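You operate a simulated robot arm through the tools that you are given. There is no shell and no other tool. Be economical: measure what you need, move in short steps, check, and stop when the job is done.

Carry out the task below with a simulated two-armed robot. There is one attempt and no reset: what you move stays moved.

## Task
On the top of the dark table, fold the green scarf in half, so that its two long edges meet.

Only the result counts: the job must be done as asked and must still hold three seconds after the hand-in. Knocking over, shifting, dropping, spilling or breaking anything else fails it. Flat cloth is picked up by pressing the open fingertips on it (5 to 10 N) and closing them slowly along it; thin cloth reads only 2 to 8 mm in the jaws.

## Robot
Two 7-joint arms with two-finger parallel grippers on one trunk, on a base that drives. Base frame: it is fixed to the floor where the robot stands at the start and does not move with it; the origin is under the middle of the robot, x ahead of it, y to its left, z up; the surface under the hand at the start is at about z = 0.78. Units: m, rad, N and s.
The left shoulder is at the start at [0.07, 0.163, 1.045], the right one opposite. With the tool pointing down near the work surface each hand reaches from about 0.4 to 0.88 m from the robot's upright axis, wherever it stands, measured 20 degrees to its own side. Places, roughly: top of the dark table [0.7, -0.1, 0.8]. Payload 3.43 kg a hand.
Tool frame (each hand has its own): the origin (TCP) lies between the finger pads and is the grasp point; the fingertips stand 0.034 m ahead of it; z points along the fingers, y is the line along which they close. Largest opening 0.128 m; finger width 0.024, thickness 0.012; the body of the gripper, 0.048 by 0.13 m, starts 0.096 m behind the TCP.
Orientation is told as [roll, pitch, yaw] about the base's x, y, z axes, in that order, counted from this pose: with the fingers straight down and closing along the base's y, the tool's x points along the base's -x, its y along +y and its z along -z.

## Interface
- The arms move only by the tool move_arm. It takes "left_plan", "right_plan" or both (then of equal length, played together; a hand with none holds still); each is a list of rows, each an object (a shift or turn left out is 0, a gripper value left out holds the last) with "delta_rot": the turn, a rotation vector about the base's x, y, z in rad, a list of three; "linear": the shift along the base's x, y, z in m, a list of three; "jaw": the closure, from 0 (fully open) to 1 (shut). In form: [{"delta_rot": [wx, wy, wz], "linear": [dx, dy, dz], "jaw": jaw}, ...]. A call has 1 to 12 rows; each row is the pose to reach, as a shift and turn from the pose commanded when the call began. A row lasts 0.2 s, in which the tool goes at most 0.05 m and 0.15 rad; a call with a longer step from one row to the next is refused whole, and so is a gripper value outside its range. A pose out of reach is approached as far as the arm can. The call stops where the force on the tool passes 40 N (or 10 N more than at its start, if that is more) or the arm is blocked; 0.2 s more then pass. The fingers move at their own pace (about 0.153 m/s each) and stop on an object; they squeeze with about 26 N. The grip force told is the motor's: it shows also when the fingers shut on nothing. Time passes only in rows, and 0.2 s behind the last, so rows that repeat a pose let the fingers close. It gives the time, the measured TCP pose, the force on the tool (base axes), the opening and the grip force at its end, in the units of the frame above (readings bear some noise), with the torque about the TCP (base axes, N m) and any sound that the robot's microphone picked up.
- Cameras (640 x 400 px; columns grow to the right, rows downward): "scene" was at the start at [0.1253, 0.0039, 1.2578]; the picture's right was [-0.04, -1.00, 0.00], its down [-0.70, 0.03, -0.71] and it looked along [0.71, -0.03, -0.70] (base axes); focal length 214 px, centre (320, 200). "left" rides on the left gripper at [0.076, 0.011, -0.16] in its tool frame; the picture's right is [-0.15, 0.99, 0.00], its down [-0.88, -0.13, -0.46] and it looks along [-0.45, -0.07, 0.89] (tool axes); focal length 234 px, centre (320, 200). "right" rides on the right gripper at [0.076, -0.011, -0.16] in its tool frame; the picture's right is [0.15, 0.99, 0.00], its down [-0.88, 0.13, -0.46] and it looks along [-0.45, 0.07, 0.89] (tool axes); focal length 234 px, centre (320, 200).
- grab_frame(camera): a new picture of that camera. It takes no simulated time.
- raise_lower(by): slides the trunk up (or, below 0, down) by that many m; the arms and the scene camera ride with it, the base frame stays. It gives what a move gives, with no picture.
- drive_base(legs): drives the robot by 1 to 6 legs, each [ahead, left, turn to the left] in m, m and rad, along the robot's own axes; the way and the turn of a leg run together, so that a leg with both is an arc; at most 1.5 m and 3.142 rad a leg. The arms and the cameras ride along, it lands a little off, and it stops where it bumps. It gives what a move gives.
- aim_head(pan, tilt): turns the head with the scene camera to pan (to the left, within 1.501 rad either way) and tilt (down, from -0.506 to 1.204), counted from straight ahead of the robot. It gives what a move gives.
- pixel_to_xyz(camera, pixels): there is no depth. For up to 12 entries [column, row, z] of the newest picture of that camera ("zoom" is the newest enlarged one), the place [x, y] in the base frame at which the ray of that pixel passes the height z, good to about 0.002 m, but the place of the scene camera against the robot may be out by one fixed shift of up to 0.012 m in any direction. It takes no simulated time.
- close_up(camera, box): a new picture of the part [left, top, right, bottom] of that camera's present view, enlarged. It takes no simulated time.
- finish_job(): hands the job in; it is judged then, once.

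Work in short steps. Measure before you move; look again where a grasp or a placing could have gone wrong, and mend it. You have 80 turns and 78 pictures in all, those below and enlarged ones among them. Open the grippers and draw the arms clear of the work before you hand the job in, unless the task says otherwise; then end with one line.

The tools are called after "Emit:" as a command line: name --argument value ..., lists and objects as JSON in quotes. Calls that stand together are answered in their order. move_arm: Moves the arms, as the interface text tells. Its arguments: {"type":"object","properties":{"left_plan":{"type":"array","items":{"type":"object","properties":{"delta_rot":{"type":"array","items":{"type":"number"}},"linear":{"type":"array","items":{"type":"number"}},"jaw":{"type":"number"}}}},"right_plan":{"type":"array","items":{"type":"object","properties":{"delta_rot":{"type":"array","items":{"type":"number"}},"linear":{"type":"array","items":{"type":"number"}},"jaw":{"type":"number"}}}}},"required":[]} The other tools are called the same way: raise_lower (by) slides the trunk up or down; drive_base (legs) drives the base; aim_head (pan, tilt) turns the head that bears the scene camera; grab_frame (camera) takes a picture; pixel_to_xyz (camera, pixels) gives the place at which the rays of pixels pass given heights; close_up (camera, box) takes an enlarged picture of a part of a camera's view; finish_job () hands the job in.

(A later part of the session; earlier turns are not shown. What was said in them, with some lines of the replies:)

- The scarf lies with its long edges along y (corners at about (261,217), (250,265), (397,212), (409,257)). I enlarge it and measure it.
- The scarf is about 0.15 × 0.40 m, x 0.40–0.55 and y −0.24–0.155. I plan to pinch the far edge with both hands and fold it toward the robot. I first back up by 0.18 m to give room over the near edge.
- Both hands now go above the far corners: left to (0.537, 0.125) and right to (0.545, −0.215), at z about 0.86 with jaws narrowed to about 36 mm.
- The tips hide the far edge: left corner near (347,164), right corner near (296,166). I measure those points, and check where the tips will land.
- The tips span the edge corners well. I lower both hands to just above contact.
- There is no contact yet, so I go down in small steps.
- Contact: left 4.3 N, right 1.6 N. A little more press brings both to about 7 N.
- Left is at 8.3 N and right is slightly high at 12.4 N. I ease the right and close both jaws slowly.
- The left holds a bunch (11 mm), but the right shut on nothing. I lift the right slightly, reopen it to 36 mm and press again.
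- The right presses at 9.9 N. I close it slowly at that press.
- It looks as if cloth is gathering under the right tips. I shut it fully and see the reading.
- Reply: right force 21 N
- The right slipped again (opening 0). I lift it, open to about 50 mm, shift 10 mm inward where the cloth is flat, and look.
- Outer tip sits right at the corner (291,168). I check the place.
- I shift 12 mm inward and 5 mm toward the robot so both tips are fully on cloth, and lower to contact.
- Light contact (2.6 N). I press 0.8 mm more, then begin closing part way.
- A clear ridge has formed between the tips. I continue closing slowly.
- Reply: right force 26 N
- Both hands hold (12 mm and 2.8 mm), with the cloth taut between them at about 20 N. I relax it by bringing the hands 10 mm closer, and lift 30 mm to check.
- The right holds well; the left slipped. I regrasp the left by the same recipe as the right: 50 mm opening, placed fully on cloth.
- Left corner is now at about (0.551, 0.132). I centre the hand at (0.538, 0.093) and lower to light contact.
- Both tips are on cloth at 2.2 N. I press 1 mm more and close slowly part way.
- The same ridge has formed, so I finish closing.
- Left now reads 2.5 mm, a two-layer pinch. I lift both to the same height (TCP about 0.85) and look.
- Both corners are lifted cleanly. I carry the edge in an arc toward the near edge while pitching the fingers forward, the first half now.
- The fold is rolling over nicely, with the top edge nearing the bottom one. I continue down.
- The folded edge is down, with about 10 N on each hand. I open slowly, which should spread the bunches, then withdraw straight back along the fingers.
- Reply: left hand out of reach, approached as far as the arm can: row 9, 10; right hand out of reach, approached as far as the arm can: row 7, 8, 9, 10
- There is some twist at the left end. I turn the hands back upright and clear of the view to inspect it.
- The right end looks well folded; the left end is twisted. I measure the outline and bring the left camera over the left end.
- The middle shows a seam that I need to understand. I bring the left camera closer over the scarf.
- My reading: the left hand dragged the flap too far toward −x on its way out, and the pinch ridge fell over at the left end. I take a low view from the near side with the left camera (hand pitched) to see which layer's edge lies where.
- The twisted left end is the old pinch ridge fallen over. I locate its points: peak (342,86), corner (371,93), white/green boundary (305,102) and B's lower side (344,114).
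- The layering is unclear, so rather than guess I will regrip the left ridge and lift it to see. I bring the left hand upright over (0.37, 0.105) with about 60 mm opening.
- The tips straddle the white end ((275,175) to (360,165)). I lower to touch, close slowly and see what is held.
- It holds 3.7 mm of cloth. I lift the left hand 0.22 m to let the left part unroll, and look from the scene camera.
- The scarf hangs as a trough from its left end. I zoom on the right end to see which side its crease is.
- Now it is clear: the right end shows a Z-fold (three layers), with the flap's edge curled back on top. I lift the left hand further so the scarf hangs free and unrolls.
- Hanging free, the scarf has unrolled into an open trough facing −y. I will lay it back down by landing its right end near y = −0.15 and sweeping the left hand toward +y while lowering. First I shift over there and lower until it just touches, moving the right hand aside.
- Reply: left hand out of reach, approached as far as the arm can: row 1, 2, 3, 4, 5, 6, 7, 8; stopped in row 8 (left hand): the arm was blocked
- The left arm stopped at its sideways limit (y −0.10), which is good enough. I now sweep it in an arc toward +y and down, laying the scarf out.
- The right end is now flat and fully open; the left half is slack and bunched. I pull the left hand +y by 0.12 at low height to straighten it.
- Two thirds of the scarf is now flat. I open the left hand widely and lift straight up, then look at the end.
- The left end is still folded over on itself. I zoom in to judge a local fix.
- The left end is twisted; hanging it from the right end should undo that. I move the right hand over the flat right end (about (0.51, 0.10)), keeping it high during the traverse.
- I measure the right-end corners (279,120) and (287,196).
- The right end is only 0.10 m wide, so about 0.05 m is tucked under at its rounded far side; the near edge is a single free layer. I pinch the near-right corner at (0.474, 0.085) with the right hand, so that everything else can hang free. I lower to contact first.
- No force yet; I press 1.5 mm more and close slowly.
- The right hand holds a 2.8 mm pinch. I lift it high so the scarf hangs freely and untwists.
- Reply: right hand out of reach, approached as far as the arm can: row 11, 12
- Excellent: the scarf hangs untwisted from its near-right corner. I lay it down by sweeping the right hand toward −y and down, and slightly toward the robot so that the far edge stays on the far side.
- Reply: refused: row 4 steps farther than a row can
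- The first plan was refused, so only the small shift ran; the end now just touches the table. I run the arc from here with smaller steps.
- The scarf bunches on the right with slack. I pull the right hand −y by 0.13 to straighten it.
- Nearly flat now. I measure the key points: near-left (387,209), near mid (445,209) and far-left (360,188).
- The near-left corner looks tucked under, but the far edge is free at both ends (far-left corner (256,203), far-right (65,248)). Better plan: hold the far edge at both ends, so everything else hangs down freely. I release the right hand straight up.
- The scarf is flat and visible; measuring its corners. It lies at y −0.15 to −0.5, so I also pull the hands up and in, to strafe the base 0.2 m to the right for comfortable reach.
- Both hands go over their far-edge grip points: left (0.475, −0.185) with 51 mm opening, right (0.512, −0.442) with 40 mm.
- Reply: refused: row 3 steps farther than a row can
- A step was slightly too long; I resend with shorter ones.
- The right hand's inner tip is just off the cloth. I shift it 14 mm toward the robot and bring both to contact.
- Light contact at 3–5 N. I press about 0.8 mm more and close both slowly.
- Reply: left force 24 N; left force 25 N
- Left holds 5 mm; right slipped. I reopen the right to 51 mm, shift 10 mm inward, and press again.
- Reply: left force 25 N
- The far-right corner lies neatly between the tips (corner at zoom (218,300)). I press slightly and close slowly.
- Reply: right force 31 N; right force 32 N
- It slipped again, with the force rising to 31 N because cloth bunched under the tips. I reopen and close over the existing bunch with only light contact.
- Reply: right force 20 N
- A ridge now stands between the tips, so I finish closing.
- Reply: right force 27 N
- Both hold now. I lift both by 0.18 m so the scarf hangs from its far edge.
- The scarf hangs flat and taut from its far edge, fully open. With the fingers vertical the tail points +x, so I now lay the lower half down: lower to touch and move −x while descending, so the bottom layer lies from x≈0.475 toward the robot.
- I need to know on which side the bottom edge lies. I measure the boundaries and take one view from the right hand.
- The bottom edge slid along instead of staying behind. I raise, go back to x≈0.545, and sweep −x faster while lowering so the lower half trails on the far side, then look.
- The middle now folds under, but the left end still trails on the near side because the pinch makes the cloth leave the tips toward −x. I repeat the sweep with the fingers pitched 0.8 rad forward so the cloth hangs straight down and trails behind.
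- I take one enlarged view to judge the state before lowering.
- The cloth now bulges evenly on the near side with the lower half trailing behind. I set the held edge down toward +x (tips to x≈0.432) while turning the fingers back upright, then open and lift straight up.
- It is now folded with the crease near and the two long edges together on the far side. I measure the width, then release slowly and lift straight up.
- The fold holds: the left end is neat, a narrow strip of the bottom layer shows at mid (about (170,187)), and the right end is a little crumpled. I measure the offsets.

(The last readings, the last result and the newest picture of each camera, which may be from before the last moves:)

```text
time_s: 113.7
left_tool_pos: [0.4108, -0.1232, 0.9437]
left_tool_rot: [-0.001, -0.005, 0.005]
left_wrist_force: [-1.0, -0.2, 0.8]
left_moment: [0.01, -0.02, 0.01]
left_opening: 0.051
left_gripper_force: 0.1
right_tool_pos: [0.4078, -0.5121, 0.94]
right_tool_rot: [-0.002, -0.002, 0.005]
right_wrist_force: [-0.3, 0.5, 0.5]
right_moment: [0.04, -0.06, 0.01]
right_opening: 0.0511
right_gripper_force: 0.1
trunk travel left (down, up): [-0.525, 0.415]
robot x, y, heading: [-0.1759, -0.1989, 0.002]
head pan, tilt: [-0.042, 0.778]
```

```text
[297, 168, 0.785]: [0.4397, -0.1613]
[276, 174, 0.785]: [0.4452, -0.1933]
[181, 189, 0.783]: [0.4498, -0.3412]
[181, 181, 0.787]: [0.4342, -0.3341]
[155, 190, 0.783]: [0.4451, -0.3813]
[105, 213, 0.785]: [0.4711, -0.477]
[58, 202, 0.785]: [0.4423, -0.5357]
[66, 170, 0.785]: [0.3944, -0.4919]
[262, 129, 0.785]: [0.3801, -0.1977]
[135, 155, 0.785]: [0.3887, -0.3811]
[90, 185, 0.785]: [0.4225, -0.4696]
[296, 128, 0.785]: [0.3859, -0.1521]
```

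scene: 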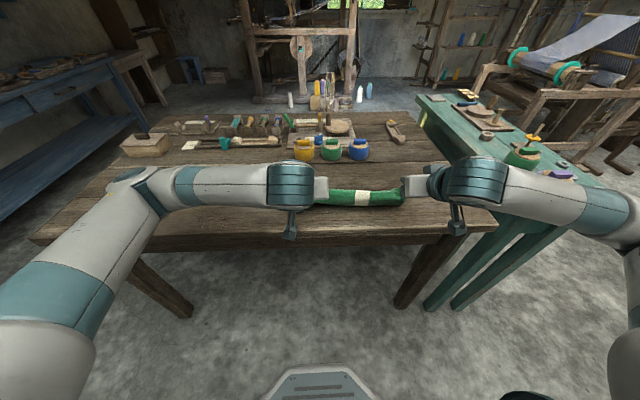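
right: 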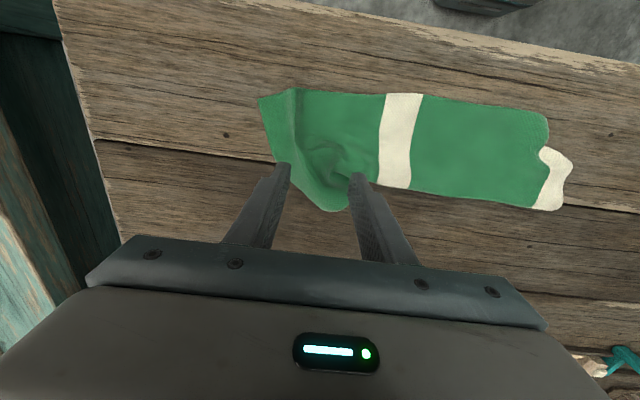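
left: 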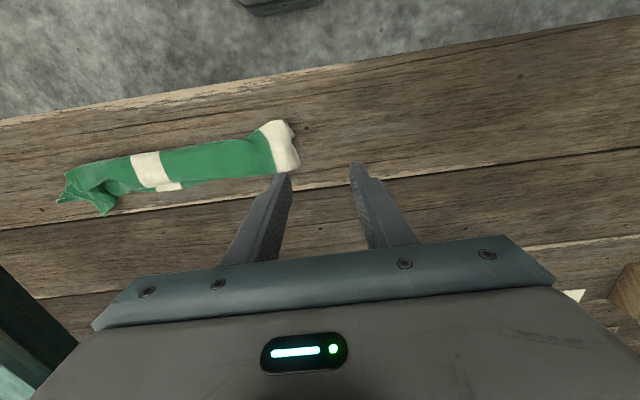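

Left end aligned (0.440–0.445), mid offset about 15 mm, right end bunched where it was pinched. I undo the right bunch by pressing the nearly closed tips astride it at (0.432, −0.463) and opening slowly.

Emit:
move_arm --right_plan '[{"linear": [0.012, 0.025, -0.03], "jaw": 0.82}, {"linear": [0.024, 0.049, -0.06]}, {"linear": [0.024, 0.049, -0.09]}, {"linear": [0.024, 0.049, -0.115]}, {"linear": [0.024, 0.049, -0.122]}, {"linear": [0.024, 0.049, -0.1235]}, {"linear": [0.024, 0.049, -0.1235]}]'

Emit:
move_arm --right_plan '[{"linear": [0, 0, -0.0008]}, {"linear": [0, 0, -0.0008], "jaw": 0.78}, {"linear": [0, 0, -0.0008], "jaw": 0.74}, {"linear": [0, 0, -0.0008], "jaw": 0.7}, {"linear": [0, 0, -0.0008], "jaw": 0.66}, {"linear": [0, 0, -0.0008], "jaw": 0.62}, {"linear": [0, 0, -0.0008], "jaw": 0.58}, {"linear": [0, 0, -0.0008], "jaw": 0.54}, {"linear": [0, 0, -0.0008], "jaw": 0.5}, {"linear": [0, 0, 0.02]}, {"linear": [0, 0, 0.05]}, {"linear": [-0.01, 0, 0.08]}]'

```text
time_s: 115.3
left_tool_pos: [0.413, -0.1234, 0.9437]
left_tool_rot: [-0.001, -0.001, 0.003]
left_wrist_force: [-0.8, 0.6, 0.5]
left_moment: [-0.02, -0.03, 0.01]
left_opening: 0.0511
left_gripper_force: 0.0
right_tool_pos: [0.4362, -0.4622, 0.8185]
right_tool_rot: [0.001, 0.0, 0.004]
right_wrist_force: [0.3, 0.8, 3.3]
right_moment: [0.04, 0.03, 0.0]
right_opening: 0.0233
right_gripper_force: 0.3
trunk travel left (down, up): [-0.525, 0.415]
robot x, y, heading: [-0.1751, -0.2048, 0.004]
head pan, tilt: [-0.042, 0.778]
```

```text
time_s: 117.9
left_tool_pos: [0.4116, -0.1229, 0.9428]
left_tool_rot: [-0.002, -0.002, 0.004]
left_wrist_force: [0.3, 0.3, -0.1]
left_moment: [0.01, 0.0, 0.02]
left_opening: 0.0511
left_gripper_force: 0.0
right_tool_pos: [0.4245, -0.4623, 0.896]
right_tool_rot: [-0.001, 0.001, 0.003]
right_wrist_force: [-0.4, 1.7, 0.2]
right_moment: [-0.01, -0.02, 0.01]
right_opening: 0.064
right_gripper_force: 0.0
trunk travel left (down, up): [-0.525, 0.415]
robot x, y, heading: [-0.18, -0.2046, 0.002]
head pan, tilt: [-0.042, 0.778]
```

I draw the right hand away and use the last picture on the whole scarf.

Emit:
move_arm --right_plan '[{"linear": [-0.01, -0.03, 0.03]}, {"linear": [-0.03, -0.06, 0.06]}, {"linear": [-0.05, -0.09, 0.08]}, {"linear": [-0.06, -0.12, 0.1]}]'

Emit:
close_up --camera "left" --box '[40, 100, 320, 240]'

```text
time_s: 118.9
left_tool_pos: [0.411, -0.1245, 0.944]
left_tool_rot: [-0.001, -0.001, 0.004]
left_wrist_force: [-0.2, 0.3, -0.2]
left_moment: [0.04, 0.0, -0.03]
left_opening: 0.0512
left_gripper_force: 0.0
right_tool_pos: [0.3654, -0.582, 0.9972]
right_tool_rot: [0.001, 0.0, 0.003]
right_wrist_force: [0.6, 0.7, -0.8]
right_moment: [0.02, -0.02, -0.03]
right_opening: 0.0638
right_gripper_force: 0.1
trunk travel left (down, up): [-0.525, 0.415]
robot x, y, heading: [-0.178, -0.2053, 0.003]
head pan, tilt: [-0.042, 0.778]
```

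```text
2.29 times, centred on (180, 170) of left
```

zoom: 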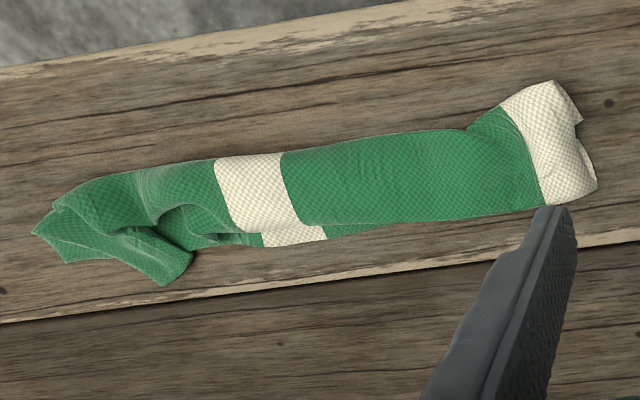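

The left two thirds is well folded; at the right end the top layer lies about 3 cm short. I locate it (zoom (150,210), edge (205,235), lobe corner (165,285)) to drag the top layer outward with a fingertip.

Emit:
pixel_to_xyz --camera "zoom" --pixels '[[120, 205, 0.788], [150, 210, 0.79], [205, 235, 0.787], [165, 285, 0.783], [35, 235, 0.785], [60, 200, 0.787], [260, 225, 0.787], [265, 245, 0.783], [325, 238, 0.783], [325, 225, 0.787], [190, 180, 0.79], [190, 255, 0.783]]'

```text
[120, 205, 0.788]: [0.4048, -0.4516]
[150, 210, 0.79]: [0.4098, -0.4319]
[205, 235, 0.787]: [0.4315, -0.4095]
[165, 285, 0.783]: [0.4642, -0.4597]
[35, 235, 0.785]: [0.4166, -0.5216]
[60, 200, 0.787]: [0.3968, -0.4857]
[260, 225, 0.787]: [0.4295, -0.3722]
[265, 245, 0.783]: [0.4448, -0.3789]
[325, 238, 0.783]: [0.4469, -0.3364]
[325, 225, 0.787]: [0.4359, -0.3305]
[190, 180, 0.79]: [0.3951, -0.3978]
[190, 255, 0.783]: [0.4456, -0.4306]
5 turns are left
```

I press the closed right fingertips lightly on the top layer at (0.408, −0.445), drag it 28 mm toward +x, and lift off.

Emit:
move_arm --right_plan '[{"linear": [0.01, 0.03, -0.02], "jaw": 1.0}, {"linear": [0.02, 0.06, -0.045]}, {"linear": [0.03, 0.09, -0.07]}, {"linear": [0.04, 0.12, -0.1]}, {"linear": [0.0426, 0.137, -0.135]}, {"linear": [0.0426, 0.137, -0.165]}, {"linear": [0.0426, 0.137, -0.176]}, {"linear": [0.0426, 0.137, -0.1785]}, {"linear": [0.0426, 0.137, -0.1785]}]'

Emit:
move_arm --right_plan '[{"linear": [0, 0, -0.0015]}, {"linear": [0.005, 0, -0.0015]}, {"linear": [0.011, 0, -0.0015]}, {"linear": [0.017, 0, -0.0015]}, {"linear": [0.023, 0, -0.0015]}, {"linear": [0.028, 0, -0.001]}, {"linear": [0.028, 0, 0.01]}, {"linear": [0.028, 0, 0.04]}, {"linear": [0.02, -0.02, 0.08]}]'

```text
time_s: 120.9
left_tool_pos: [0.4125, -0.1234, 0.943]
left_tool_rot: [-0.004, -0.001, 0.002]
left_wrist_force: [-0.6, 0.1, 0.9]
left_moment: [0.0, -0.02, -0.04]
left_opening: 0.0512
left_gripper_force: 0.1
right_tool_pos: [0.4096, -0.4441, 0.8185]
right_tool_rot: [-0.001, -0.003, 0.002]
right_wrist_force: [2.3, 0.0, 5.5]
right_moment: [-0.05, -0.11, -0.01]
right_opening: 0.0001
right_gripper_force: 26.5
trunk travel left (down, up): [-0.525, 0.415]
robot x, y, heading: [-0.175, -0.2031, 0.005]
head pan, tilt: [-0.042, 0.778]
```

```text
time_s: 122.9
left_tool_pos: [0.4106, -0.1236, 0.9431]
left_tool_rot: [0.001, -0.001, 0.003]
left_wrist_force: [-1.0, 0.6, 0.4]
left_moment: [0.01, -0.02, -0.01]
left_opening: 0.051
left_gripper_force: 0.1
right_tool_pos: [0.4287, -0.4653, 0.898]
right_tool_rot: [0.0, 0.0, 0.004]
right_wrist_force: [-0.4, -0.8, 0.5]
right_moment: [0.0, 0.0, 0.01]
right_opening: 0.0001
right_gripper_force: 26.0
trunk travel left (down, up): [-0.525, 0.415]
robot x, y, heading: [-0.1768, -0.1998, 0.0]
head pan, tilt: [-0.042, 0.778]
4 turns are left
```

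With no pictures left and few turns, I open both hands and draw the arms up and away from the work.

Emit:
move_arm --left_plan '[{"linear": [-0.01, 0.03, 0.03], "jaw": 0.3}, {"linear": [-0.02, 0.06, 0.06]}, {"linear": [-0.03, 0.09, 0.08]}, {"linear": [-0.04, 0.12, 0.09]}, {"linear": [-0.04, 0.12, 0.09]}]' --right_plan '[{"linear": [-0.01, -0.02, 0.03], "jaw": 0.3}, {"linear": [-0.03, -0.04, 0.06]}, {"linear": [-0.05, -0.06, 0.09]}, {"linear": [-0.06, -0.07, 0.11]}, {"linear": [-0.06, -0.07, 0.11]}]'

```text
time_s: 124.1
left_tool_pos: [0.3735, -0.0026, 1.0339]
left_tool_rot: [-0.003, 0.0, 0.004]
left_wrist_force: [-0.4, -0.2, 0.5]
left_moment: [0.02, 0.04, -0.01]
left_opening: 0.0897
left_gripper_force: 0.1
right_tool_pos: [0.3689, -0.537, 1.0081]
right_tool_rot: [0.003, 0.001, 0.002]
right_wrist_force: [0.1, 0.3, -0.8]
right_moment: [0.04, 0.01, 0.01]
right_opening: 0.0896
right_gripper_force: 0.1
trunk travel left (down, up): [-0.525, 0.415]
robot x, y, heading: [-0.1791, -0.2008, 0.004]
head pan, tilt: [-0.042, 0.778]
3 turns are left
```

The hands are open and clear of the work, so I hand in.

Emit:
finish_job

```text
The job is handed in.
```

I handed in the scarf folded lengthwise on the dark table, but the fold is not clean along its whole length. In the last picture, the long edges met at the left end, the middle was about 1–1.5 cm off, and the right end was crumpled with its top layer about 3 cm short. I then dragged that right end about 3 cm toward the far side to close the gap, but had no pictures left to check whether it worked. Nothing else on the table looked disturbed in the pictures.
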